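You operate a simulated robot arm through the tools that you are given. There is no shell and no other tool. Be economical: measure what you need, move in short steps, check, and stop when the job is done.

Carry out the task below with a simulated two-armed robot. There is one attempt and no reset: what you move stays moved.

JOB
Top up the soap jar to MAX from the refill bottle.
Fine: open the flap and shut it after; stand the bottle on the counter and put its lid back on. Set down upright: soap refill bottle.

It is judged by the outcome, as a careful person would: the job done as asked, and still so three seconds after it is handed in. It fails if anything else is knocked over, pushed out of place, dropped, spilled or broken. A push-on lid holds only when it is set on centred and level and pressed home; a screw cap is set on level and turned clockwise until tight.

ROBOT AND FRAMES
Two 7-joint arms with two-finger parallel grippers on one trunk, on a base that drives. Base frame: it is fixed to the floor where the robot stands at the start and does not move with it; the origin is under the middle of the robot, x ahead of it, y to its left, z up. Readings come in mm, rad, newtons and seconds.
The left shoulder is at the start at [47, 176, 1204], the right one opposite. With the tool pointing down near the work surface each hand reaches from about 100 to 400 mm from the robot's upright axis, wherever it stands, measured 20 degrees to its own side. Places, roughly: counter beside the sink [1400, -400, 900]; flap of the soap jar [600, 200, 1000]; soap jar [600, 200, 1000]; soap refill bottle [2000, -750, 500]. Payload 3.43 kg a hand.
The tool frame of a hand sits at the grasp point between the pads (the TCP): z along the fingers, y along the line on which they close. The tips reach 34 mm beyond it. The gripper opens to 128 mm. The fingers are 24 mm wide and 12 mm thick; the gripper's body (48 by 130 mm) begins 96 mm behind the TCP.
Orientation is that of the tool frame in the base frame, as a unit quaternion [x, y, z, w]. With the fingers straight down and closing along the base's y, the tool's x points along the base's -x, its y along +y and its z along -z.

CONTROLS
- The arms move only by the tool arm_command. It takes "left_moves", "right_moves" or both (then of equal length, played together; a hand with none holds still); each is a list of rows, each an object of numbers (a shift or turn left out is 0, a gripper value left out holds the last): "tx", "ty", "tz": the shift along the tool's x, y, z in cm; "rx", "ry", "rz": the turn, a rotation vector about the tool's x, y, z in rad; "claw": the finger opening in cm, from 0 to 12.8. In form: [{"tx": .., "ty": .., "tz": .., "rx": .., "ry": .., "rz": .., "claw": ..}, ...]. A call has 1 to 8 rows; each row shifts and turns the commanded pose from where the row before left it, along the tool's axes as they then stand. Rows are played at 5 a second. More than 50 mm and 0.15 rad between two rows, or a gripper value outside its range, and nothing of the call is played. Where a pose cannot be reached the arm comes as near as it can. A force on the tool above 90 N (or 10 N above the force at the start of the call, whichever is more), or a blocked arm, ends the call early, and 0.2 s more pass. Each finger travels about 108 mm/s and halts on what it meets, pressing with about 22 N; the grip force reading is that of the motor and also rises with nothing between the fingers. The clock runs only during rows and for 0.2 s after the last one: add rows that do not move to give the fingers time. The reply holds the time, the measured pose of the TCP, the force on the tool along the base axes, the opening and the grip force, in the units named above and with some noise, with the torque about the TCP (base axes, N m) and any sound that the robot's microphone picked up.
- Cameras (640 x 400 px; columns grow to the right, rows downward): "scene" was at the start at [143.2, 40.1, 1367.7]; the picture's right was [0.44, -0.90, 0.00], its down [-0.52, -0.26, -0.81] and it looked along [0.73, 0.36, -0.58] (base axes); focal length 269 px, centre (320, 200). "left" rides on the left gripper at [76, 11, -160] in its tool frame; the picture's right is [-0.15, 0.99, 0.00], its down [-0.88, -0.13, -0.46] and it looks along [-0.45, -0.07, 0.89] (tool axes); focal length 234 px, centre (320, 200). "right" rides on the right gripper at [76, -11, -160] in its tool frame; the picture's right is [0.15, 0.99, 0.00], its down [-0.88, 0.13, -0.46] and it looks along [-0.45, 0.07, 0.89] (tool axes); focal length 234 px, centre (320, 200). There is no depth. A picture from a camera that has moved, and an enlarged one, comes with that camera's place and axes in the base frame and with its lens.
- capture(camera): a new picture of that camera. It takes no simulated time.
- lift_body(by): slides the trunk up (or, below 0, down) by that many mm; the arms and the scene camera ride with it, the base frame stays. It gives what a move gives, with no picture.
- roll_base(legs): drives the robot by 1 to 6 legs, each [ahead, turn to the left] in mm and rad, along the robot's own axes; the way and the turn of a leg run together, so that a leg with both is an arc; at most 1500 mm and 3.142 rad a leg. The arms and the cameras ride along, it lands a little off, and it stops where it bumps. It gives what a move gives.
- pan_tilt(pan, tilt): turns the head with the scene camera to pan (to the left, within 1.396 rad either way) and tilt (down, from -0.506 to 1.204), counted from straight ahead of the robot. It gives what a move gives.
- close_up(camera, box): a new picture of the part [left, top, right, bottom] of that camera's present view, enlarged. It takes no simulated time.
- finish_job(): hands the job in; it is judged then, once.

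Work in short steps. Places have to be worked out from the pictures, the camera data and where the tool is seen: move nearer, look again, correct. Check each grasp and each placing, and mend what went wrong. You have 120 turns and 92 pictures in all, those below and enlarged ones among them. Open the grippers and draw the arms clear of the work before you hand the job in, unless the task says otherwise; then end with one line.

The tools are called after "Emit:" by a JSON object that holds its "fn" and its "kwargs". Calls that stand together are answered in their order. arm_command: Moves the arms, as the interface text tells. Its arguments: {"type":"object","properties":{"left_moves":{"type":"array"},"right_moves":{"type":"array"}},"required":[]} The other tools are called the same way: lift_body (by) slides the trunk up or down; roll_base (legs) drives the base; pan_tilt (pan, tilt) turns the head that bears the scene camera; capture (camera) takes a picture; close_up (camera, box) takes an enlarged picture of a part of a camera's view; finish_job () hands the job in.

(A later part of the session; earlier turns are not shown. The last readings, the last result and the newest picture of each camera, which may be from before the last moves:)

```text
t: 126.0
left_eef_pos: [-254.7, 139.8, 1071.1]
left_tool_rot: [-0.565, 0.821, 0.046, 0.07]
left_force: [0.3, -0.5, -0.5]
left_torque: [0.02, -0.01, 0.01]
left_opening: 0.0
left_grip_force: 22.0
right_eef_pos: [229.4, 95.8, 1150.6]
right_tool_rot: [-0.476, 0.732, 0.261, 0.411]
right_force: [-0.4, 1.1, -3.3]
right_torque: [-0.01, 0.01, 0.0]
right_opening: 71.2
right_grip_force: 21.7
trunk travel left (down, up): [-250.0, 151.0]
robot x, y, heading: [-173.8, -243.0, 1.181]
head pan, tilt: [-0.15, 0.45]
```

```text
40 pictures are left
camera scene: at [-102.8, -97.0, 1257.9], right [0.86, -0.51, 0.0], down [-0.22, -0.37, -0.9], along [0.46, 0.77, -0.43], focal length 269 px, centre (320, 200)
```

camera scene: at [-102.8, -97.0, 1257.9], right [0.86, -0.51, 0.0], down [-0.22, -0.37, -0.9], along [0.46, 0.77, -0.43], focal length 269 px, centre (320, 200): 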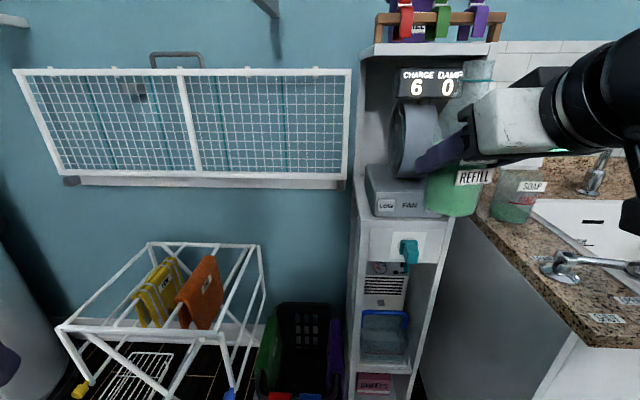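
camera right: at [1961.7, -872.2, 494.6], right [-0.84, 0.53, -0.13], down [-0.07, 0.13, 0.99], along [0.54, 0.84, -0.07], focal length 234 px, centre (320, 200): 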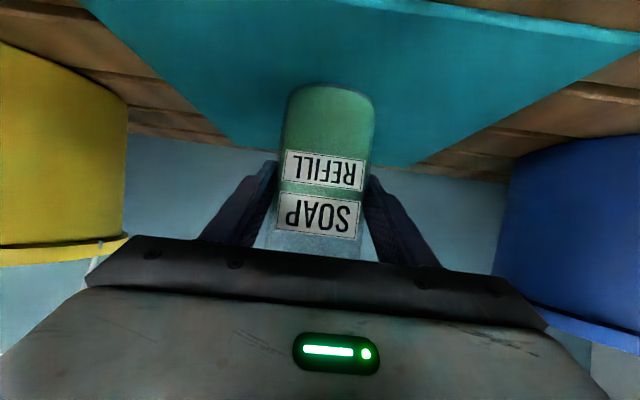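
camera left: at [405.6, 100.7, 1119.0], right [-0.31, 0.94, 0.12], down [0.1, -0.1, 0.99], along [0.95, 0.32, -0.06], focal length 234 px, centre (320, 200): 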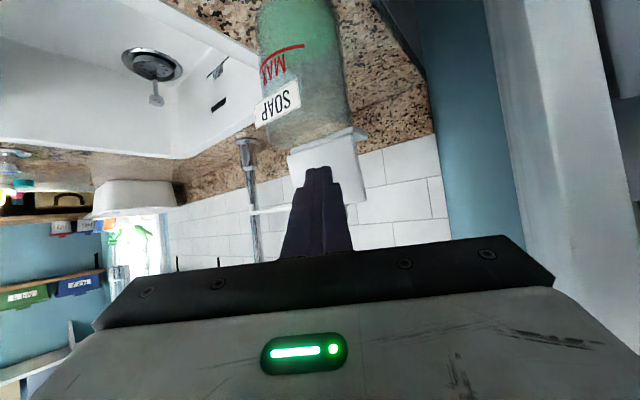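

Nothing was displaced and the bottle is still held. I take a safe route: turn right, reverse away, then approach facing the jar.

Emit:
{"fn": "roll_base", "kwargs": {"legs": [[0, -1.93], [-255, 0]]}}

Emit:
{"fn": "roll_base", "kwargs": {"legs": [[0, 1.1]]}}

Emit:
{"fn": "capture", "kwargs": {"camera": "right"}}

```text
t: 132.4
left_eef_pos: [19.1, -124.2, 1069.7]
left_tool_rot: [0.343, 0.936, -0.031, 0.078]
left_force: [0.4, 0.7, -0.2]
left_torque: [-0.01, -0.01, -0.01]
left_opening: 0.1
left_grip_force: 22.2
right_eef_pos: [-181.5, -567.8, 1150.5]
right_tool_rot: [0.322, 0.812, -0.183, 0.451]
right_force: [-0.3, 0.4, -3.5]
right_torque: [0.0, 0.03, 0.05]
right_opening: 71.0
right_grip_force: 21.9
trunk travel left (down, up): [-250.0, 151.0]
robot x, y, heading: [-363.6, -72.8, -0.726]
head pan, tilt: [-0.15, 0.45]
```

```text
t: 135.6
left_eef_pos: [-145.1, 250.1, 1068.7]
left_tool_rot: [-0.199, 0.977, 0.014, 0.082]
left_force: [0.4, 0.7, 0.5]
left_torque: [-0.03, 0.0, 0.0]
left_opening: 0.1
left_grip_force: 22.1
right_eef_pos: [158.7, -130.0, 1150.3]
right_tool_rot: [-0.15, 0.86, 0.08, 0.481]
right_force: [-0.6, 0.3, -3.7]
right_torque: [-0.02, 0.03, 0.0]
right_opening: 71.1
right_grip_force: 21.7
trunk travel left (down, up): [-250.0, 151.0]
robot x, y, heading: [-362.4, -70.0, 0.376]
head pan, tilt: [-0.15, 0.45]
```

```text
39 pictures are left
camera right: at [-1.9, -199.7, 1169.5], right [-0.4, 0.91, -0.13], down [0.02, 0.15, 0.99], along [0.91, 0.4, -0.08], focal length 234 px, centre (320, 200)
```

right: 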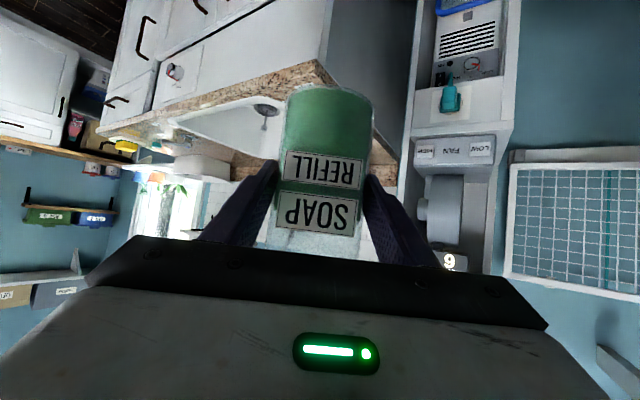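

Bottle unchanged in the grip. Drive forward to the pouring stand.

Emit:
{"fn": "roll_base", "kwargs": {"legs": [[310, 0]]}}

Emit:
{"fn": "pan_tilt", "kwargs": {"pan": -0.15, "tilt": 0.35}}

Emit:
{"fn": "capture", "kwargs": {"camera": "scene"}}

```text
t: 137.6
left_eef_pos: [141.1, 362.9, 1068.9]
left_tool_rot: [-0.199, 0.976, 0.014, 0.083]
left_force: [0.7, 0.0, 0.1]
left_torque: [-0.01, 0.02, -0.01]
left_opening: 0.0
left_grip_force: 21.7
right_eef_pos: [446.2, -16.6, 1149.9]
right_tool_rot: [-0.151, 0.86, 0.081, 0.48]
right_force: [0.3, 1.1, -3.6]
right_torque: [-0.01, 0.02, -0.01]
right_opening: 70.9
right_grip_force: 22.3
trunk travel left (down, up): [-250.0, 151.0]
robot x, y, heading: [-79.4, 41.8, 0.376]
head pan, tilt: [-0.15, 0.45]
```

```text
t: 138.3
left_eef_pos: [140.4, 361.6, 1068.7]
left_tool_rot: [-0.198, 0.977, 0.014, 0.082]
left_force: [0.0, 0.5, 0.3]
left_torque: [-0.02, -0.01, -0.01]
left_opening: 0.1
left_grip_force: 22.1
right_eef_pos: [445.2, -17.4, 1150.4]
right_tool_rot: [-0.151, 0.861, 0.08, 0.479]
right_force: [-0.6, 0.5, -3.3]
right_torque: [-0.02, 0.01, -0.02]
right_opening: 70.9
right_grip_force: 22.2
trunk travel left (down, up): [-250.0, 151.0]
robot x, y, heading: [-76.2, 40.1, 0.372]
head pan, tilt: [-0.15, 0.351]
```

```text
38 pictures are left
camera scene: at [74.5, 89.4, 1266.9], right [0.22, -0.97, 0.0], down [-0.34, -0.08, -0.94], along [0.92, 0.21, -0.34], focal length 269 px, centre (320, 200)
```

scene: 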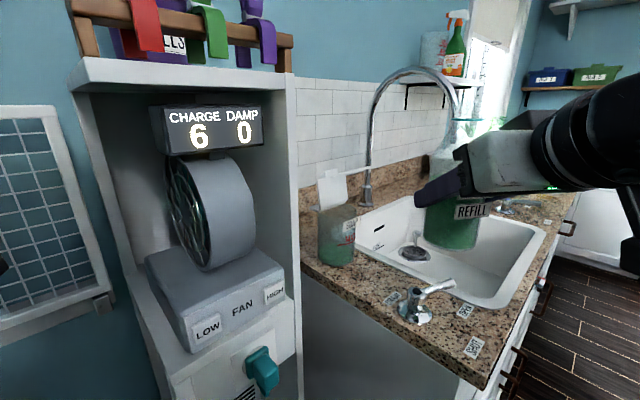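

Excellent view of jar and bottle. I tilt the bottle 60° to the left in place (liquid fills <½ of it, so it shouldn't flow yet), away from the jar.

Emit:
{"fn": "arm_command", "kwargs": {"right_moves": [{"rx": 0.069, "rz": -0.111}, {"rx": 0.069, "rz": -0.111}, {"rx": 0.069, "rz": -0.111}, {"rx": 0.069, "rz": -0.111}, {"rx": 0.069, "rz": -0.111}, {"rx": 0.069, "rz": -0.111}, {}]}}

Emit:
{"fn": "capture", "kwargs": {"camera": "scene"}}

```text
t: 139.9
left_eef_pos: [140.0, 361.5, 1069.5]
left_tool_rot: [-0.197, 0.977, 0.014, 0.082]
left_force: [0.5, 0.2, -1.0]
left_torque: [0.02, 0.01, -0.02]
left_opening: 0.0
left_grip_force: 22.0
right_eef_pos: [444.8, -17.1, 1149.9]
right_tool_rot: [-0.322, 0.762, -0.256, 0.5]
right_force: [-0.2, -0.1, -3.3]
right_torque: [-0.04, 0.0, 0.02]
right_opening: 71.2
right_grip_force: 22.0
trunk travel left (down, up): [-250.0, 151.0]
robot x, y, heading: [-77.2, 40.5, 0.373]
head pan, tilt: [-0.15, 0.351]
```

```text
37 pictures are left
camera scene: at [74.5, 89.3, 1266.9], right [0.22, -0.97, 0.0], down [-0.34, -0.08, -0.94], along [0.92, 0.21, -0.34], focal length 269 px, centre (320, 200)
```

scene: 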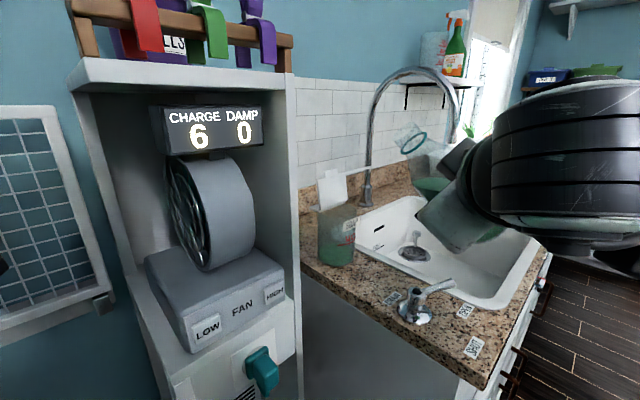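

Mouth matches the prediction. I move forward ~228 mm and down 50 so the mouth comes above the jar opening.

Emit:
{"fn": "arm_command", "kwargs": {"right_moves": [{"tx": -1.73, "ty": 0.85, "tz": 3.4}, {"tx": -1.73, "ty": 0.85, "tz": 3.4}, {"tx": -1.73, "ty": 0.85, "tz": 3.4}, {"tx": -1.73, "ty": 0.85, "tz": 3.4}, {"tx": -1.73, "ty": 0.85, "tz": 3.4}, {"tx": -1.73, "ty": 0.85, "tz": 3.4}, {}]}}

Emit:
{"fn": "capture", "kwargs": {"camera": "scene"}}

```text
t: 141.5
left_eef_pos: [140.1, 362.7, 1068.5]
left_tool_rot: [-0.199, 0.976, 0.014, 0.082]
left_force: [-0.6, 0.1, -0.1]
left_torque: [-0.01, 0.0, -0.01]
left_opening: 0.0
left_grip_force: 21.5
right_eef_pos: [652.8, 80.5, 1101.0]
right_tool_rot: [-0.322, 0.762, -0.256, 0.5]
right_force: [-0.1, 0.8, -4.0]
right_torque: [-0.03, 0.05, 0.0]
right_opening: 71.2
right_grip_force: 21.9
trunk travel left (down, up): [-250.0, 151.0]
robot x, y, heading: [-79.8, 43.4, 0.379]
head pan, tilt: [-0.15, 0.351]
```

```text
36 pictures are left
camera scene: at [74.5, 89.3, 1267.0], right [0.22, -0.97, 0.0], down [-0.34, -0.08, -0.94], along [0.92, 0.21, -0.34], focal length 269 px, centre (320, 200)
```

scene: 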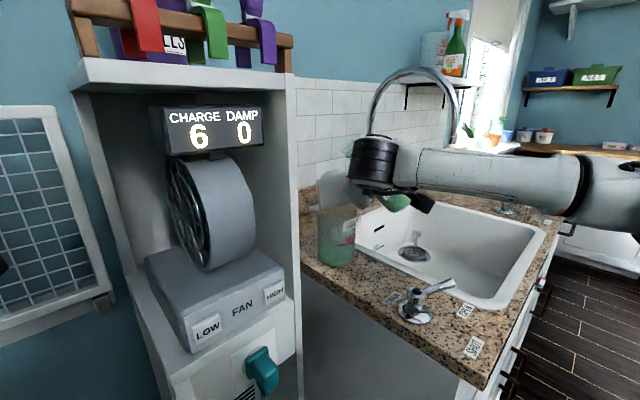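

Reach is fine and the jar remains visible; enlarge to check the mouth against the opening.

Emit:
{"fn": "close_up", "kwargs": {"camera": "scene", "box": [290, 140, 430, 280]}}

Emit:
{"fn": "capture", "kwargs": {"camera": "right"}}

```text
2.86 times, centred on (360, 210) of scene
camera zoom: at [74.5, 89.3, 1267.0], right [0.22, -0.97, 0.0], down [-0.34, -0.08, -0.94], along [0.92, 0.21, -0.34], focal length 767 px, centre (206, 171)
```

zoom: 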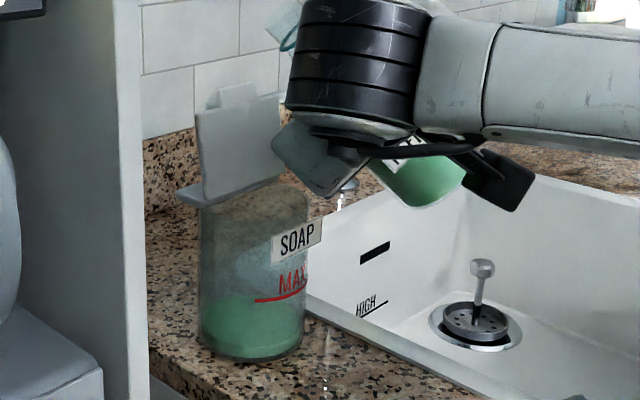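

```text
34 pictures are left
camera right: at [486.5, 25.7, 1122.6], right [-0.28, 0.55, -0.79], down [-0.2, 0.77, 0.6], along [0.94, 0.32, -0.11], focal length 234 px, centre (320, 200)
```

right: 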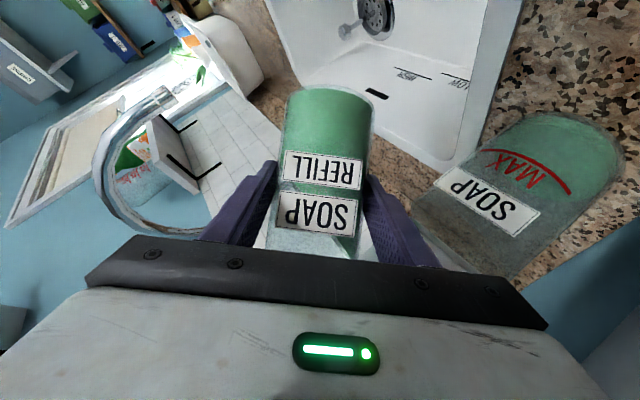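

Mouth is at (626,156,1181) as predicted; jar axis (635,177), rim z≈1043. I rotate to 60° and lower the mouth to ≈1115 over the opening (629,163).

Emit:
{"fn": "arm_command", "kwargs": {"right_moves": [{"tx": 0.46, "ty": -0.85, "tz": 0.87}, {"rx": 0.069, "rz": -0.111}, {"rx": 0.069, "rz": -0.111}, {"tx": 0.89, "ty": 1.82, "tz": 0.55}, {"tx": 0.89, "ty": 1.82, "tz": 0.55}, {}]}}

Emit:
{"fn": "close_up", "kwargs": {"camera": "scene", "box": [290, 140, 430, 280]}}

```text
t: 142.9
left_eef_pos: [141.0, 362.3, 1069.2]
left_tool_rot: [-0.198, 0.977, 0.014, 0.082]
left_force: [-0.2, 0.2, 0.5]
left_torque: [0.02, 0.01, -0.02]
left_opening: 0.0
left_grip_force: 22.2
right_eef_pos: [661.7, 70.8, 1058.1]
right_tool_rot: [-0.369, 0.703, -0.361, 0.49]
right_force: [-0.5, -0.3, -3.7]
right_torque: [0.0, 0.04, 0.0]
right_opening: 71.0
right_grip_force: 22.3
trunk travel left (down, up): [-250.0, 151.0]
robot x, y, heading: [-78.5, 38.5, 0.373]
head pan, tilt: [-0.15, 0.351]
```

```text
2.86 times, centred on (360, 210) of scene
camera zoom: at [74.6, 89.4, 1266.9], right [0.22, -0.97, 0.0], down [-0.34, -0.08, -0.94], along [0.92, 0.21, -0.34], focal length 767 px, centre (206, 171)
```

zoom: 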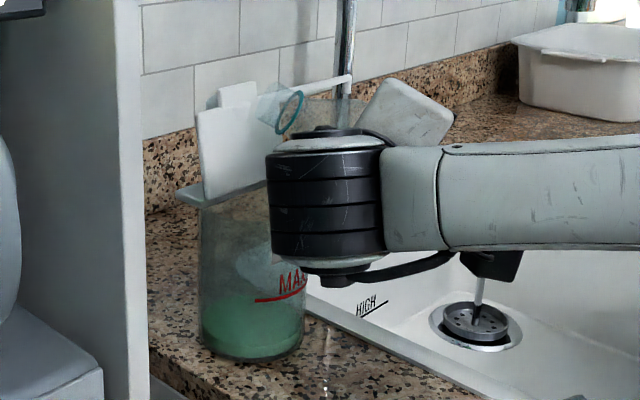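

Mouth hangs right above the opening. I tilt on about the mouth: 2 steps to 75°.

Emit:
{"fn": "arm_command", "kwargs": {"right_moves": [{"ty": -1.48, "rx": 0.069, "rz": -0.111}, {"ty": -1.48, "rx": 0.069, "rz": -0.111}]}}

Emit:
{"fn": "close_up", "kwargs": {"camera": "scene", "box": [290, 140, 430, 280]}}

```text
t: 143.5
left_eef_pos: [141.2, 361.7, 1069.5]
left_tool_rot: [-0.198, 0.977, 0.014, 0.082]
left_force: [0.2, -1.0, -0.7]
left_torque: [0.0, 0.01, 0.02]
left_opening: 0.1
left_grip_force: 22.2
right_eef_pos: [667.0, 58.9, 1084.9]
right_tool_rot: [-0.409, 0.631, -0.461, 0.471]
right_force: [-0.6, 0.7, -3.5]
right_torque: [-0.03, -0.01, -0.03]
right_opening: 70.9
right_grip_force: 22.0
trunk travel left (down, up): [-250.0, 151.0]
robot x, y, heading: [-82.3, 41.5, 0.376]
head pan, tilt: [-0.15, 0.351]
```

```text
2.86 times, centred on (360, 210) of scene
camera zoom: at [74.5, 89.4, 1266.9], right [0.22, -0.97, 0.0], down [-0.34, -0.08, -0.94], along [0.92, 0.21, -0.34], focal length 767 px, centre (206, 171)
```

zoom: 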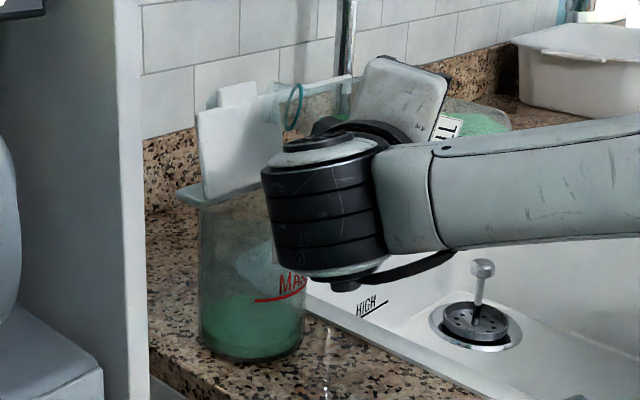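

No flow yet. Lower 20 mm and tilt to ~82°.

Emit:
{"fn": "arm_command", "kwargs": {"right_moves": [{"tx": 0.44, "ty": 1.93, "tz": 0.27}, {"ty": -1.48, "rx": 0.069, "rz": -0.111}]}}

Emit:
{"fn": "close_up", "kwargs": {"camera": "scene", "box": [290, 140, 430, 280]}}

```text
t: 144.1
left_eef_pos: [139.8, 361.2, 1069.3]
left_tool_rot: [-0.198, 0.977, 0.015, 0.083]
left_force: [0.6, -0.1, 0.6]
left_torque: [-0.02, 0.02, -0.02]
left_opening: 0.1
left_grip_force: 22.1
right_eef_pos: [666.0, 54.6, 1080.2]
right_tool_rot: [-0.428, 0.591, -0.507, 0.459]
right_force: [0.0, 1.1, -3.5]
right_torque: [-0.01, 0.01, -0.02]
right_opening: 71.2
right_grip_force: 21.9
trunk travel left (down, up): [-250.0, 151.0]
robot x, y, heading: [-79.4, 40.3, 0.374]
head pan, tilt: [-0.15, 0.351]
```

```text
2.86 times, centred on (360, 210) of scene
camera zoom: at [74.4, 89.4, 1267.0], right [0.22, -0.97, 0.0], down [-0.34, -0.08, -0.94], along [0.92, 0.21, -0.34], focal length 767 px, centre (206, 171)
```

zoom: 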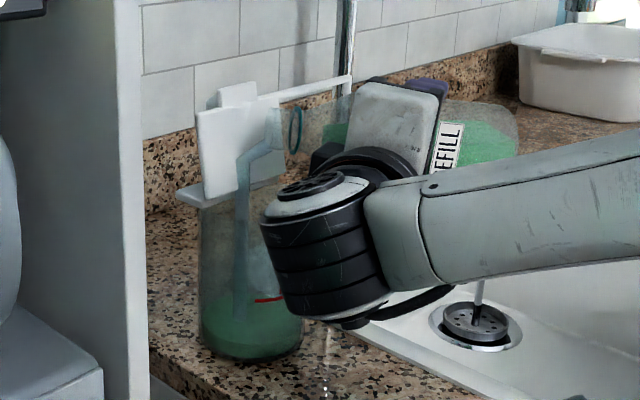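

A stream is running cleanly into the jar. Hold briefly and watch the level.

Emit:
{"fn": "arm_command", "kwargs": {"right_moves": [{}, {}]}}

Emit:
{"fn": "close_up", "kwargs": {"camera": "scene", "box": [310, 190, 390, 270]}}

```text
t: 144.7
left_eef_pos: [140.9, 361.9, 1069.0]
left_tool_rot: [-0.198, 0.977, 0.014, 0.082]
left_force: [-0.9, 0.5, -0.5]
left_torque: [0.03, 0.0, -0.02]
left_opening: 0.0
left_grip_force: 22.1
right_eef_pos: [665.7, 54.3, 1080.3]
right_tool_rot: [-0.428, 0.591, -0.507, 0.459]
right_force: [-0.1, -0.4, -2.8]
right_torque: [-0.03, -0.01, 0.01]
right_opening: 70.7
right_grip_force: 22.1
trunk travel left (down, up): [-250.0, 151.0]
robot x, y, heading: [-82.4, 41.3, 0.377]
head pan, tilt: [-0.15, 0.351]
```

```text
5.00 times, centred on (350, 230) of scene
camera zoom: at [74.6, 89.4, 1266.9], right [0.22, -0.97, 0.0], down [-0.34, -0.08, -0.94], along [0.92, 0.21, -0.34], focal length 1343 px, centre (170, 50)
```

zoom: 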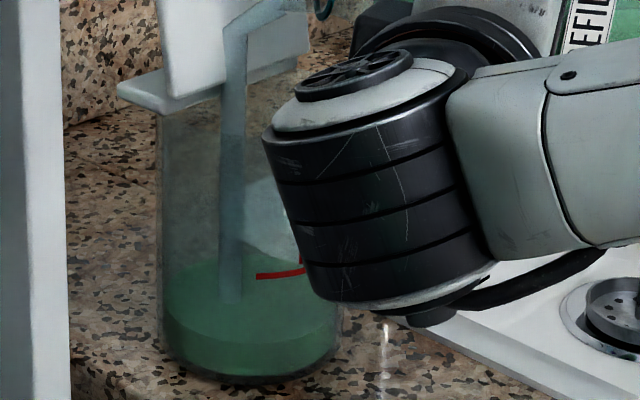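

Level has risen but MAX is still well above (about 66 px in this view). Continue pouring.

Emit:
{"fn": "arm_command", "kwargs": {"right_moves": [{}, {}, {}]}}

Emit:
{"fn": "close_up", "kwargs": {"camera": "scene", "box": [310, 190, 390, 270]}}

```text
t: 145.5
left_eef_pos: [141.3, 363.1, 1069.6]
left_tool_rot: [-0.198, 0.977, 0.014, 0.082]
left_force: [0.7, -0.2, 0.8]
left_torque: [-0.06, 0.01, -0.01]
left_opening: 0.1
left_grip_force: 22.6
right_eef_pos: [666.2, 54.8, 1078.4]
right_tool_rot: [-0.428, 0.591, -0.508, 0.459]
right_force: [-0.2, 0.3, -3.0]
right_torque: [0.02, 0.0, -0.02]
right_opening: 71.0
right_grip_force: 22.0
trunk travel left (down, up): [-250.0, 151.0]
robot x, y, heading: [-80.3, 40.7, 0.378]
head pan, tilt: [-0.15, 0.351]
```

```text
5.00 times, centred on (350, 230) of scene
camera zoom: at [74.6, 89.4, 1266.9], right [0.22, -0.97, 0.0], down [-0.34, -0.08, -0.94], along [0.92, 0.21, -0.34], focal length 1343 px, centre (170, 50)
```

zoom: 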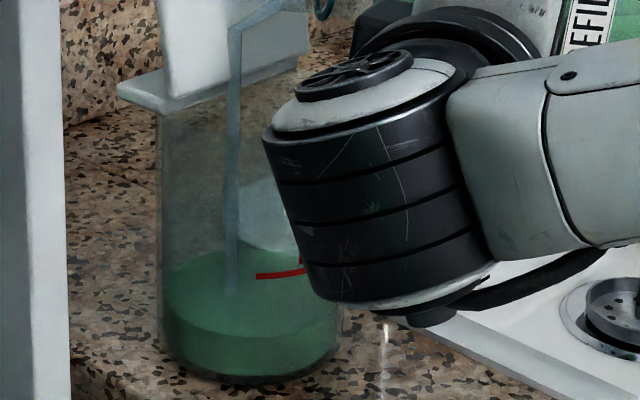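

Rising slowly with a thin stream. Tilt to ~90° and hold.

Emit:
{"fn": "arm_command", "kwargs": {"right_moves": [{"ty": -1.2, "rx": 0.069, "rz": -0.111}, {}, {}]}}

Emit:
{"fn": "close_up", "kwargs": {"camera": "scene", "box": [310, 190, 390, 270]}}

```text
t: 146.3
left_eef_pos: [141.4, 362.4, 1068.6]
left_tool_rot: [-0.198, 0.977, 0.015, 0.083]
left_force: [-0.6, -0.7, -0.1]
left_torque: [-0.02, 0.02, 0.02]
left_opening: 0.0
left_grip_force: 21.7
right_eef_pos: [667.1, 53.5, 1089.6]
right_tool_rot: [0.444, -0.548, 0.553, -0.444]
right_force: [-1.0, -0.1, -3.6]
right_torque: [-0.02, 0.02, 0.0]
right_opening: 70.9
right_grip_force: 22.8
trunk travel left (down, up): [-250.0, 151.0]
robot x, y, heading: [-79.0, 42.5, 0.369]
head pan, tilt: [-0.15, 0.351]
```

```text
5.00 times, centred on (350, 230) of scene
camera zoom: at [74.5, 89.4, 1266.9], right [0.22, -0.97, 0.0], down [-0.34, -0.08, -0.94], along [0.92, 0.21, -0.34], focal length 1343 px, centre (170, 50)
```

zoom: 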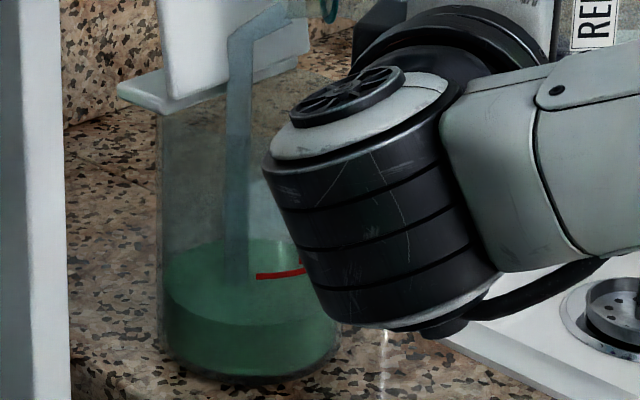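

Front edge of surface ≈ row 325; target ≈ 278. Hold one more second.

Emit:
{"fn": "arm_command", "kwargs": {"right_moves": [{}, {}, {}, {}]}}

Emit:
{"fn": "close_up", "kwargs": {"camera": "scene", "box": [310, 190, 390, 270]}}

```text
t: 147.3
left_eef_pos: [140.8, 362.5, 1069.9]
left_tool_rot: [-0.198, 0.977, 0.014, 0.082]
left_force: [-0.3, 0.1, 0.0]
left_torque: [0.01, 0.0, 0.01]
left_opening: 0.2
left_grip_force: 22.3
right_eef_pos: [666.1, 52.8, 1089.6]
right_tool_rot: [0.444, -0.548, 0.552, -0.444]
right_force: [0.5, -1.1, -2.3]
right_torque: [0.0, -0.04, 0.02]
right_opening: 70.7
right_grip_force: 22.2
trunk travel left (down, up): [-250.0, 151.0]
robot x, y, heading: [-80.9, 41.8, 0.377]
head pan, tilt: [-0.15, 0.351]
```

```text
5.00 times, centred on (350, 230) of scene
camera zoom: at [74.5, 89.4, 1267.0], right [0.22, -0.97, 0.0], down [-0.34, -0.08, -0.94], along [0.92, 0.21, -0.34], focal length 1343 px, centre (170, 50)
```

zoom: 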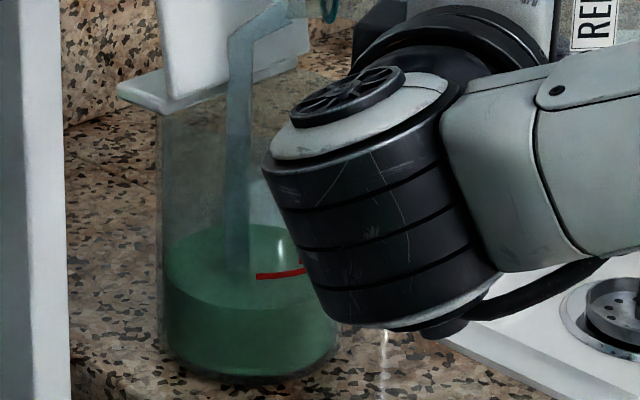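

Front edge ≈ row 310; ~30 to go at ~15/s. Hold ~1.2 s.

Emit:
{"fn": "arm_command", "kwargs": {"right_moves": [{}, {}, {}, {}, {}]}}

Emit:
{"fn": "close_up", "kwargs": {"camera": "scene", "box": [310, 190, 390, 270]}}

```text
t: 148.5
left_eef_pos: [140.5, 362.4, 1069.1]
left_tool_rot: [-0.199, 0.976, 0.014, 0.083]
left_force: [0.3, 0.3, 0.5]
left_torque: [-0.01, 0.0, 0.01]
left_opening: 0.0
left_grip_force: 21.8
right_eef_pos: [665.8, 54.3, 1089.8]
right_tool_rot: [0.444, -0.549, 0.552, -0.444]
right_force: [-0.2, -0.1, -2.3]
right_torque: [-0.02, 0.0, -0.03]
right_opening: 70.7
right_grip_force: 22.3
trunk travel left (down, up): [-250.0, 151.0]
robot x, y, heading: [-77.7, 39.8, 0.374]
head pan, tilt: [-0.15, 0.351]
```

```text
5.00 times, centred on (350, 230) of scene
camera zoom: at [74.4, 89.4, 1267.0], right [0.22, -0.97, 0.0], down [-0.34, -0.08, -0.94], along [0.92, 0.21, -0.34], focal length 1343 px, centre (170, 50)
```

zoom: 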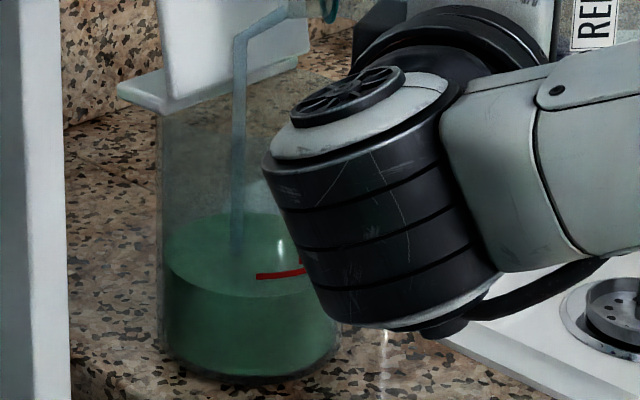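

About 15 px left with a thin stream; hold 0.8 s.

Emit:
{"fn": "arm_command", "kwargs": {"right_moves": [{}, {}, {}]}}

Emit:
{"fn": "close_up", "kwargs": {"camera": "scene", "box": [320, 220, 370, 260]}}

```text
t: 149.3
left_eef_pos: [140.7, 362.8, 1069.5]
left_tool_rot: [-0.198, 0.977, 0.013, 0.083]
left_force: [-0.3, 0.5, -0.4]
left_torque: [-0.02, 0.03, 0.01]
left_opening: 0.0
left_grip_force: 21.5
right_eef_pos: [666.6, 53.1, 1090.2]
right_tool_rot: [0.444, -0.548, 0.552, -0.444]
right_force: [0.1, 0.6, -2.3]
right_torque: [0.0, 0.02, 0.01]
right_opening: 70.6
right_grip_force: 22.1
trunk travel left (down, up): [-250.0, 151.0]
robot x, y, heading: [-79.9, 40.6, 0.372]
head pan, tilt: [-0.15, 0.351]
```

```text
10.00 times, centred on (345, 240) of scene
camera zoom: at [74.4, 89.4, 1267.0], right [0.22, -0.97, 0.0], down [-0.34, -0.08, -0.94], along [0.92, 0.21, -0.34], focal length 2686 px, centre (70, -200)
```

zoom: 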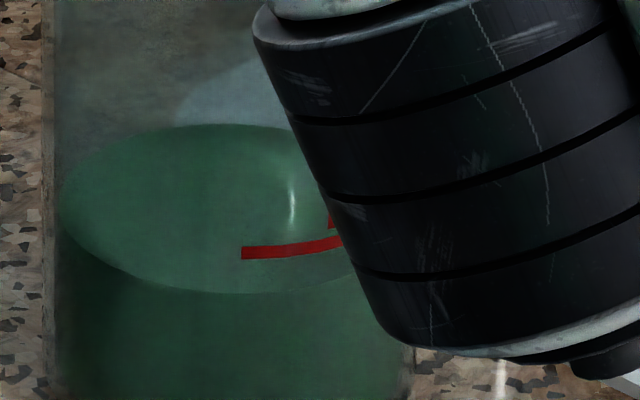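

Flow has stopped; surface front edge is ~38 px (≈9 mm) below the MAX line here. Tilt a further 4° and hold.

Emit:
{"fn": "arm_command", "kwargs": {"right_moves": [{"ty": -0.6, "rx": 0.037, "rz": -0.06}, {}, {}]}}

Emit:
{"fn": "close_up", "kwargs": {"camera": "scene", "box": [313, 220, 377, 260]}}

```text
t: 150.1
left_eef_pos: [140.4, 363.0, 1069.5]
left_tool_rot: [-0.198, 0.977, 0.014, 0.082]
left_force: [0.0, -1.4, 0.1]
left_torque: [-0.01, -0.01, -0.01]
left_opening: 0.0
left_grip_force: 22.5
right_eef_pos: [665.6, 53.6, 1096.0]
right_tool_rot: [0.452, -0.525, 0.575, -0.435]
right_force: [-0.7, -0.6, -2.3]
right_torque: [0.0, 0.01, 0.01]
right_opening: 70.5
right_grip_force: 22.3
trunk travel left (down, up): [-250.0, 151.0]
robot x, y, heading: [-78.3, 43.9, 0.378]
head pan, tilt: [-0.15, 0.351]
```

```text
10.00 times, centred on (345, 240) of scene
camera zoom: at [74.4, 89.4, 1267.0], right [0.22, -0.97, 0.0], down [-0.34, -0.08, -0.94], along [0.92, 0.21, -0.34], focal length 2686 px, centre (70, -200)
```

zoom: 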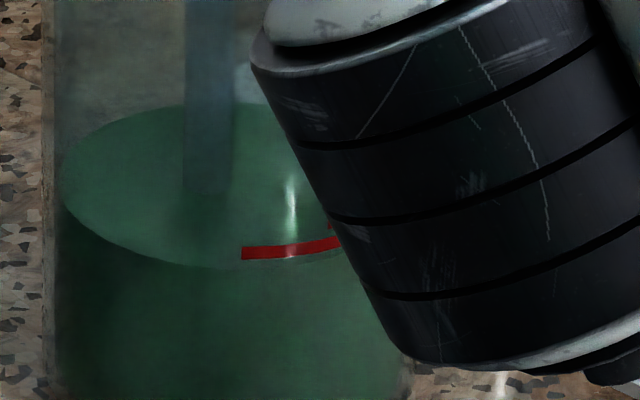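

Only ~12 px to go and it's running at ~30 px/s, so I tilt back now.

Emit:
{"fn": "arm_command", "kwargs": {"right_moves": [{"ty": 0.6, "rx": -0.037, "rz": 0.06}, {"ty": 1.3, "rx": -0.069, "rz": 0.111}]}}

Emit:
{"fn": "close_up", "kwargs": {"camera": "scene", "box": [313, 220, 377, 260]}}

```text
t: 150.7
left_eef_pos: [141.8, 362.4, 1069.0]
left_tool_rot: [-0.199, 0.977, 0.014, 0.083]
left_force: [0.2, -0.4, 0.0]
left_torque: [-0.03, -0.01, 0.01]
left_opening: 0.0
left_grip_force: 21.9
right_eef_pos: [667.1, 52.5, 1078.6]
right_tool_rot: [-0.427, 0.592, -0.507, 0.459]
right_force: [1.3, -0.2, -0.6]
right_torque: [-0.03, 0.03, 0.0]
right_opening: 70.6
right_grip_force: 22.3
trunk travel left (down, up): [-250.0, 151.0]
robot x, y, heading: [-75.8, 41.9, 0.376]
head pan, tilt: [-0.15, 0.351]
```

```text
10.00 times, centred on (345, 240) of scene
camera zoom: at [74.5, 89.3, 1267.0], right [0.22, -0.97, 0.0], down [-0.34, -0.08, -0.94], along [0.92, 0.21, -0.34], focal length 2686 px, centre (70, -200)
```

zoom: 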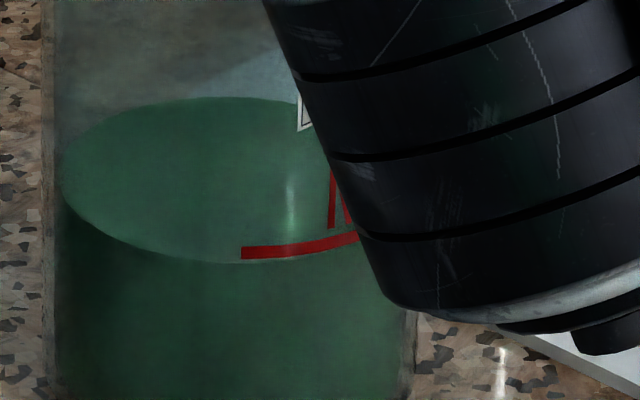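

Surface just touches the lower edge of the MAX line; a small extra splash (≈2 mm) will centre it: brief tilt and return.

Emit:
{"fn": "arm_command", "kwargs": {"right_moves": [{"ty": -1.3, "rx": 0.069, "rz": -0.111}, {"ty": -0.45, "rx": 0.028, "rz": -0.045}, {"ty": 0.45, "rx": -0.028, "rz": 0.045}, {"ty": 1.3, "rx": -0.069, "rz": 0.111}]}}

Emit:
{"fn": "close_up", "kwargs": {"camera": "scene", "box": [313, 220, 377, 260]}}

```text
t: 151.7
left_eef_pos: [141.5, 361.6, 1068.7]
left_tool_rot: [-0.198, 0.977, 0.015, 0.082]
left_force: [-0.1, -0.2, 0.0]
left_torque: [0.0, 0.03, 0.0]
left_opening: 0.0
left_grip_force: 22.1
right_eef_pos: [668.5, 51.5, 1077.7]
right_tool_rot: [-0.428, 0.591, -0.507, 0.459]
right_force: [0.0, 0.3, -1.8]
right_torque: [-0.03, 0.0, 0.0]
right_opening: 70.5
right_grip_force: 21.6
trunk travel left (down, up): [-250.0, 151.0]
robot x, y, heading: [-79.8, 39.6, 0.373]
head pan, tilt: [-0.15, 0.351]
```

```text
10.00 times, centred on (345, 240) of scene
camera zoom: at [74.4, 89.3, 1267.0], right [0.22, -0.97, 0.0], down [-0.34, -0.08, -0.94], along [0.92, 0.21, -0.34], focal length 2686 px, centre (70, -200)
```

zoom: 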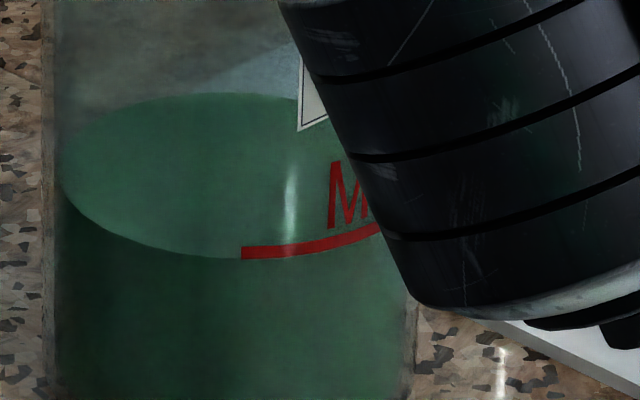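

Surface now coincides with the MAX line. I tilt back while rising, withdraw backwards, and right the bottle.

Emit:
{"fn": "arm_command", "kwargs": {"right_moves": [{"tx": -0.44, "ty": -0.45, "tz": -0.27, "rx": -0.069, "rz": 0.111}, {"tx": -0.44, "ty": -0.45, "tz": -0.27, "rx": -0.069, "rz": 0.111}, {"tx": -0.44, "ty": -0.45, "tz": -0.27, "rx": -0.069, "rz": 0.111}, {"tx": -0.8, "ty": -2.0, "tz": -0.5}, {"tx": 2.4, "tz": -3.9}, {"tx": 2.4, "tz": -3.9}, {"tx": 2.4, "tz": -3.9}, {"tx": 2.4, "tz": -3.9}]}}

Emit:
{"fn": "arm_command", "kwargs": {"right_moves": [{"rx": -0.069, "rz": 0.111}, {"rx": -0.069, "rz": 0.111}, {"rx": -0.069, "rz": 0.111}, {"rx": -0.069, "rz": 0.111}, {"rx": -0.069, "rz": 0.111}, {"rx": -0.069, "rz": 0.111}, {"rx": -0.069, "rz": 0.111}, {"rx": -0.069, "rz": 0.111}]}}

Emit:
{"fn": "capture", "kwargs": {"camera": "scene"}}

```text
t: 153.5
left_eef_pos: [140.2, 361.3, 1068.6]
left_tool_rot: [-0.199, 0.976, 0.014, 0.083]
left_force: [0.5, -0.7, 0.7]
left_torque: [0.04, -0.01, 0.0]
left_opening: 0.0
left_grip_force: 21.7
right_eef_pos: [492.5, -0.4, 1117.3]
right_tool_rot: [-0.369, 0.703, -0.361, 0.49]
right_force: [-0.1, 0.4, -2.3]
right_torque: [-0.01, 0.02, 0.03]
right_opening: 70.5
right_grip_force: 22.2
trunk travel left (down, up): [-250.0, 151.0]
robot x, y, heading: [-85.6, 39.2, 0.372]
head pan, tilt: [-0.15, 0.351]
```

```text
t: 155.3
left_eef_pos: [140.0, 362.1, 1068.4]
left_tool_rot: [-0.199, 0.976, 0.015, 0.083]
left_force: [-0.4, -0.6, -0.5]
left_torque: [0.01, -0.01, 0.03]
left_opening: 0.3
left_grip_force: 21.7
right_eef_pos: [493.9, -0.2, 1117.5]
right_tool_rot: [-0.15, 0.86, 0.081, 0.48]
right_force: [-1.1, -0.5, -2.0]
right_torque: [0.02, 0.03, 0.01]
right_opening: 70.6
right_grip_force: 22.1
trunk travel left (down, up): [-250.0, 151.0]
robot x, y, heading: [-81.2, 42.3, 0.375]
head pan, tilt: [-0.15, 0.351]
```

```text
21 pictures are left
camera scene: at [74.4, 89.1, 1267.0], right [0.22, -0.97, 0.0], down [-0.34, -0.08, -0.94], along [0.92, 0.21, -0.34], focal length 269 px, centre (320, 200)
```

scene: 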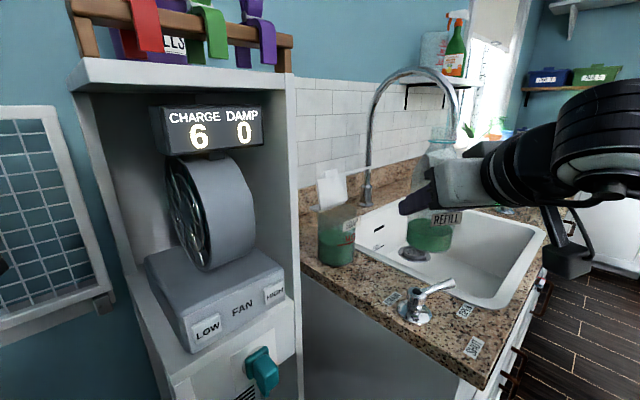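

Bottle is upright again, and the jar is filled. Now to shut the flap with the left hand: I return the base to the stand used for opening, and raise the trunk so the left hand can reach over the flap from above.

Emit:
{"fn": "roll_base", "kwargs": {"legs": [[-150, 0], [0, -1.19], [341, 0], [0, 1.19]]}}

Emit:
{"fn": "lift_body", "kwargs": {"by": 150}}

Emit:
{"fn": "pan_tilt", "kwargs": {"pan": 0.25, "tilt": 0.5}}

Emit:
{"fn": "close_up", "kwargs": {"camera": "scene", "box": [230, 80, 430, 220]}}

```text
t: 164.4
left_eef_pos: [242.8, 59.3, 1068.5]
left_tool_rot: [-0.196, 0.977, 0.014, 0.083]
left_force: [-0.8, -0.9, -0.6]
left_torque: [-0.03, 0.01, -0.01]
left_opening: 0.0
left_grip_force: 22.1
right_eef_pos: [592.7, -305.0, 1115.8]
right_tool_rot: [-0.148, 0.861, 0.078, 0.481]
right_force: [0.4, -1.4, -1.2]
right_torque: [-0.01, 0.01, 0.01]
right_opening: 70.3
right_grip_force: 22.2
trunk travel left (down, up): [-250.0, 151.0]
robot x, y, heading: [26.9, -260.0, 0.365]
head pan, tilt: [-0.15, 0.351]
```

```text
t: 166.1
left_eef_pos: [241.9, 59.3, 1218.6]
left_tool_rot: [-0.196, 0.977, 0.014, 0.082]
left_force: [0.8, 0.2, -0.3]
left_torque: [-0.01, -0.01, -0.01]
left_opening: 0.0
left_grip_force: 22.2
right_eef_pos: [593.1, -305.6, 1265.9]
right_tool_rot: [-0.149, 0.861, 0.079, 0.481]
right_force: [0.2, -0.7, -2.0]
right_torque: [-0.01, 0.02, 0.01]
right_opening: 70.5
right_grip_force: 21.8
trunk travel left (down, up): [-400.0, 1.0]
robot x, y, heading: [21.6, -262.3, 0.366]
head pan, tilt: [-0.15, 0.351]
```

```text
t: 167.0
left_eef_pos: [241.5, 58.9, 1218.5]
left_tool_rot: [-0.196, 0.977, 0.015, 0.082]
left_force: [0.4, 0.1, 0.4]
left_torque: [-0.02, -0.01, 0.01]
left_opening: 0.0
left_grip_force: 22.1
right_eef_pos: [592.0, -306.8, 1266.4]
right_tool_rot: [-0.149, 0.86, 0.079, 0.481]
right_force: [-0.2, 0.3, -1.6]
right_torque: [0.01, 0.01, 0.01]
right_opening: 70.6
right_grip_force: 22.1
trunk travel left (down, up): [-400.0, 1.0]
robot x, y, heading: [21.2, -257.2, 0.369]
head pan, tilt: [0.25, 0.499]
```

```text
2.86 times, centred on (330, 150) of scene
camera zoom: at [157.5, -180.8, 1403.3], right [0.58, -0.81, 0.0], down [-0.39, -0.28, -0.88], along [0.72, 0.51, -0.48], focal length 767 px, centre (291, 343)
```

zoom: 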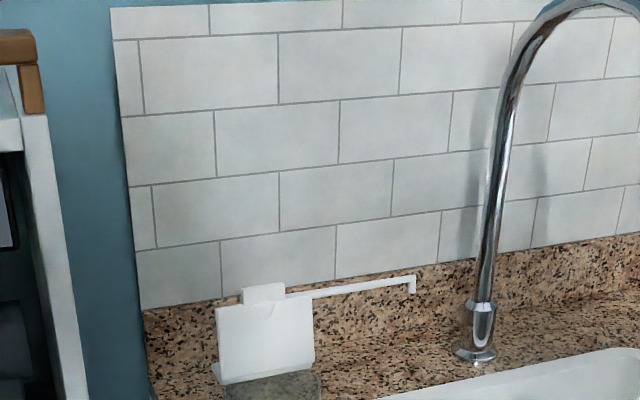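

Flap spans z≈1036–1111 with its left top corner near (603,212). I move the left hand forward (to the right of the shelf edge) and pitch the fingers to ~50° down.

Emit:
{"fn": "arm_command", "kwargs": {"left_moves": [{"tx": -4.34, "ty": -0.5, "tz": 0.73}, {"tx": -4.34, "ty": -0.5, "tz": 0.73, "ry": -0.13}, {"tx": -4.2, "ty": -0.5, "tz": 1.2, "ry": -0.13}, {"tx": -4.0, "ty": -0.5, "tz": 1.8, "ry": -0.13}, {"tx": -3.7, "ty": -0.5, "tz": 2.4, "ry": -0.13}, {"tx": -3.3, "ty": -0.5, "tz": 2.8}, {}]}}

```text
t: 168.6
left_eef_pos: [495.9, 131.7, 1219.6]
left_tool_rot: [-0.184, 0.923, 0.063, 0.332]
left_force: [-0.6, 0.1, -0.4]
left_torque: [0.01, 0.0, 0.01]
left_opening: 0.0
left_grip_force: 21.9
right_eef_pos: [590.8, -305.9, 1267.0]
right_tool_rot: [-0.148, 0.861, 0.078, 0.481]
right_force: [0.0, -0.4, -1.7]
right_torque: [0.02, 0.04, -0.01]
right_opening: 70.6
right_grip_force: 22.0
trunk travel left (down, up): [-400.0, 1.0]
robot x, y, heading: [18.4, -260.1, 0.377]
head pan, tilt: [0.25, 0.499]
```

Reach is fine. Move to above and behind the flap's left end.

Emit:
{"fn": "arm_command", "kwargs": {"left_moves": [{"tx": -2.13, "ty": 1.03, "tz": 2.88}, {"tx": -2.13, "ty": 1.03, "tz": 2.88}, {"tx": -2.13, "ty": 1.03, "tz": 2.88}, {"tx": -2.13, "ty": 1.03, "tz": 2.88}, {}]}}

Emit:
{"fn": "capture", "kwargs": {"camera": "left"}}

Emit:
{"fn": "close_up", "kwargs": {"camera": "scene", "box": [230, 110, 430, 250]}}

```text
t: 169.8
left_eef_pos: [596.4, 211.5, 1185.5]
left_tool_rot: [-0.175, 0.924, 0.065, 0.334]
left_force: [31.9, -39.8, 14.0]
left_torque: [4.03, 4.7, 4.39]
left_opening: 0.2
left_grip_force: 21.9
left hand out of reach, approached as far as the arm can: row 4
right_eef_pos: [596.6, -313.0, 1264.0]
right_tool_rot: [-0.147, 0.861, 0.083, 0.479]
right_force: [-0.1, 0.3, -1.4]
right_torque: [0.0, 0.01, -0.01]
right_opening: 70.4
right_grip_force: 22.3
trunk travel left (down, up): [-400.0, 1.0]
robot x, y, heading: [18.9, -261.8, 0.368]
head pan, tilt: [0.25, 0.499]
```

```text
19 pictures are left
camera left: at [445.7, 162.7, 1260.7], right [-0.26, 0.96, 0.1], down [0.41, 0.02, 0.91], along [0.88, 0.28, -0.4], focal length 234 px, centre (320, 200)
```

left: 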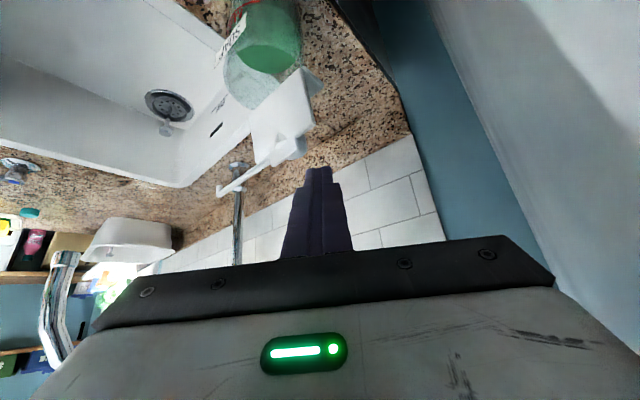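

```text
2.86 times, centred on (330, 180) of scene
camera zoom: at [162.7, -189.7, 1403.4], right [0.58, -0.82, -0.01], down [-0.39, -0.27, -0.88], along [0.71, 0.51, -0.48], focal length 767 px, centre (291, 257)
```

zoom: 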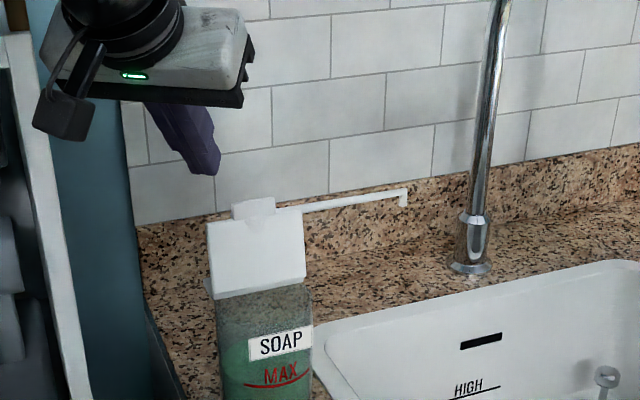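

The hand's camera bracket presses the shelf edge. I shift right 25 mm at once and yaw the hand left so its body clears the shelf.

Emit:
{"fn": "arm_command", "kwargs": {"left_moves": [{"ty": -2.5}, {"rx": -0.064, "rz": -0.077}, {"rx": -0.064, "rz": -0.077}, {"rx": -0.064, "rz": -0.077}, {}]}}

Emit:
{"fn": "close_up", "kwargs": {"camera": "scene", "box": [210, 90, 410, 240]}}

```text
t: 171.0
left_eef_pos: [564.2, 211.0, 1174.4]
left_tool_rot: [-0.317, 0.886, 0.113, 0.318]
left_force: [35.4, -14.3, -0.8]
left_torque: [1.45, 3.56, 1.56]
left_opening: 0.0
left_grip_force: 22.5
left hand out of reach, approached as far as the arm can: row 1, 2, 3, 4
right_eef_pos: [598.4, -307.4, 1265.1]
right_tool_rot: [-0.147, 0.862, 0.08, 0.478]
right_force: [-0.3, 1.2, -0.6]
right_torque: [-0.02, 0.04, 0.04]
right_opening: 70.5
right_grip_force: 22.3
trunk travel left (down, up): [-400.0, 1.0]
robot x, y, heading: [23.0, -262.7, 0.364]
head pan, tilt: [0.25, 0.499]
```

```text
2.67 times, centred on (310, 165) of scene
camera zoom: at [163.9, -183.3, 1402.6], right [0.58, -0.81, -0.01], down [-0.4, -0.28, -0.88], along [0.71, 0.51, -0.48], focal length 716 px, centre (347, 293)
```

zoom: 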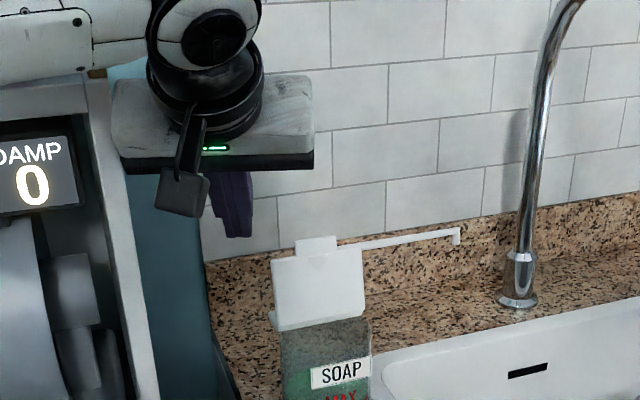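

The gripper's left end touches the shelf side. I move right while undoing the yaw, and plan to straddle the flap with an opened gripper so the body stays further right.

Emit:
{"fn": "arm_command", "kwargs": {"left_moves": [{"tx": -0.4, "ty": -2.5, "tz": -0.5, "rx": 0.064, "rz": 0.077}, {"tx": -0.4, "ty": -2.5, "tz": -0.5, "rx": 0.064, "rz": 0.077}, {"tx": -0.4, "ty": -2.5, "tz": -0.5, "rx": 0.064, "rz": 0.077}, {}]}}

```text
t: 172.0
left_eef_pos: [572.0, 164.2, 1193.2]
left_tool_rot: [-0.184, 0.923, 0.063, 0.332]
left_force: [-0.3, 0.7, 0.4]
left_torque: [-0.03, 0.0, -0.01]
left_opening: 0.0
left_grip_force: 21.7
left hand out of reach, approached as far as the arm can: row 1, 2, 3
right_eef_pos: [592.1, -304.2, 1267.1]
right_tool_rot: [-0.148, 0.86, 0.078, 0.482]
right_force: [-0.9, 0.5, -0.6]
right_torque: [0.0, -0.01, 0.02]
right_opening: 70.6
right_grip_force: 21.8
trunk travel left (down, up): [-400.0, 1.0]
robot x, y, heading: [21.2, -258.7, 0.368]
head pan, tilt: [0.25, 0.499]
```

Free again. I open the gripper to 74 mm and position it above the flap to straddle it.

Emit:
{"fn": "arm_command", "kwargs": {"left_moves": [{"tx": -1.87, "ty": -0.38, "tz": 1.73, "claw": 4}, {"tx": -1.87, "ty": -0.38, "tz": 1.73, "claw": 7.4}, {}, {"tx": 1.27, "tz": 1.55}, {"tx": 1.27, "tz": 1.55}, {}]}}

Emit:
{"fn": "close_up", "kwargs": {"camera": "scene", "box": [230, 90, 390, 230]}}

Emit:
{"fn": "close_up", "kwargs": {"camera": "left", "box": [180, 40, 460, 250]}}

```text
t: 173.4
left_eef_pos: [581.8, 189.2, 1145.4]
left_tool_rot: [-0.185, 0.923, 0.063, 0.332]
left_force: [0.1, -0.6, 0.5]
left_torque: [-0.01, -0.01, -0.03]
left_opening: 74.1
left_grip_force: 0.1
left hand out of reach, approached as far as the arm can: row 1, 2
right_eef_pos: [592.1, -305.2, 1267.0]
right_tool_rot: [-0.149, 0.861, 0.079, 0.48]
right_force: [-1.2, -0.5, -0.8]
right_torque: [0.01, 0.03, -0.01]
right_opening: 70.6
right_grip_force: 22.3
trunk travel left (down, up): [-400.0, 1.0]
robot x, y, heading: [16.2, -260.7, 0.366]
head pan, tilt: [0.25, 0.499]
```

```text
2.86 times, centred on (310, 160) of scene
camera zoom: at [157.4, -180.8, 1403.3], right [0.58, -0.81, 0.0], down [-0.39, -0.28, -0.88], along [0.72, 0.51, -0.48], focal length 767 px, centre (349, 314)
```

zoom: 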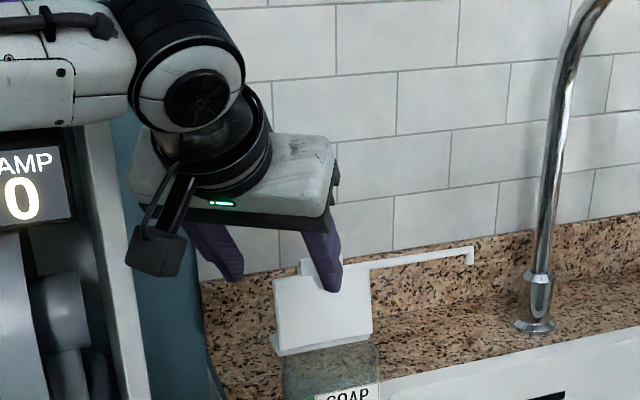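

```text
1.90 times, centred on (320, 145) of left
camera zoom: at [431.8, 139.4, 1221.5], right [-0.28, 0.96, 0.09], down [0.41, 0.03, 0.91], along [0.87, 0.29, -0.4], focal length 446 px, centre (320, 305)
```

zoom: 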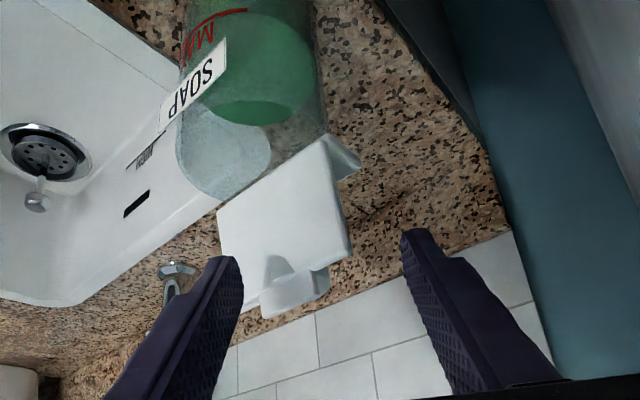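

Good straddle, but ~40 mm short forward at the arm's limit. I shift right 25 mm and then creep the base forward 38 mm.

Emit:
{"fn": "arm_command", "kwargs": {"left_moves": [{"ty": -2.5}, {}]}}

Emit:
{"fn": "roll_base", "kwargs": {"legs": [[38, 0]]}}

Emit:
{"fn": "close_up", "kwargs": {"camera": "left", "box": [180, 40, 460, 250]}}

```text
t: 174.0
left_eef_pos: [577.6, 170.4, 1144.7]
left_tool_rot: [-0.185, 0.923, 0.063, 0.332]
left_force: [1.1, -0.2, 0.0]
left_torque: [0.04, -0.01, -0.02]
left_opening: 74.0
left_grip_force: 0.0
left hand out of reach, approached as far as the arm can: row 1
right_eef_pos: [591.7, -305.1, 1266.7]
right_tool_rot: [-0.148, 0.861, 0.078, 0.481]
right_force: [0.3, 0.6, -1.8]
right_torque: [0.0, 0.03, 0.03]
right_opening: 70.7
right_grip_force: 21.9
trunk travel left (down, up): [-400.0, 1.0]
robot x, y, heading: [17.6, -256.7, 0.374]
head pan, tilt: [0.25, 0.499]
```

```text
t: 174.9
left_eef_pos: [615.6, 185.2, 1144.8]
left_tool_rot: [-0.185, 0.923, 0.063, 0.33]
left_force: [0.1, -1.0, 0.2]
left_torque: [0.0, 0.03, 0.0]
left_opening: 74.1
left_grip_force: 0.0
right_eef_pos: [629.4, -292.6, 1265.4]
right_tool_rot: [-0.147, 0.861, 0.077, 0.48]
right_force: [-0.2, 0.1, -1.2]
right_torque: [-0.02, 0.03, -0.02]
right_opening: 70.8
right_grip_force: 22.5
trunk travel left (down, up): [-400.0, 1.0]
robot x, y, heading: [55.7, -248.2, 0.373]
head pan, tilt: [0.25, 0.499]
```

```text
1.90 times, centred on (320, 145) of left
camera zoom: at [464.2, 134.2, 1221.1], right [-0.27, 0.96, 0.09], down [0.41, 0.03, 0.91], along [0.87, 0.29, -0.4], focal length 446 px, centre (320, 305)
```

zoom: 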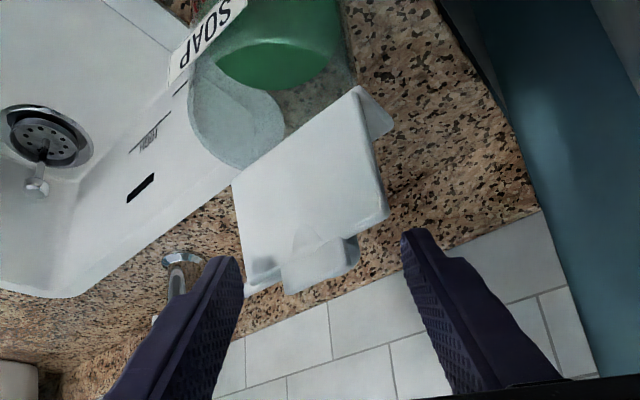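

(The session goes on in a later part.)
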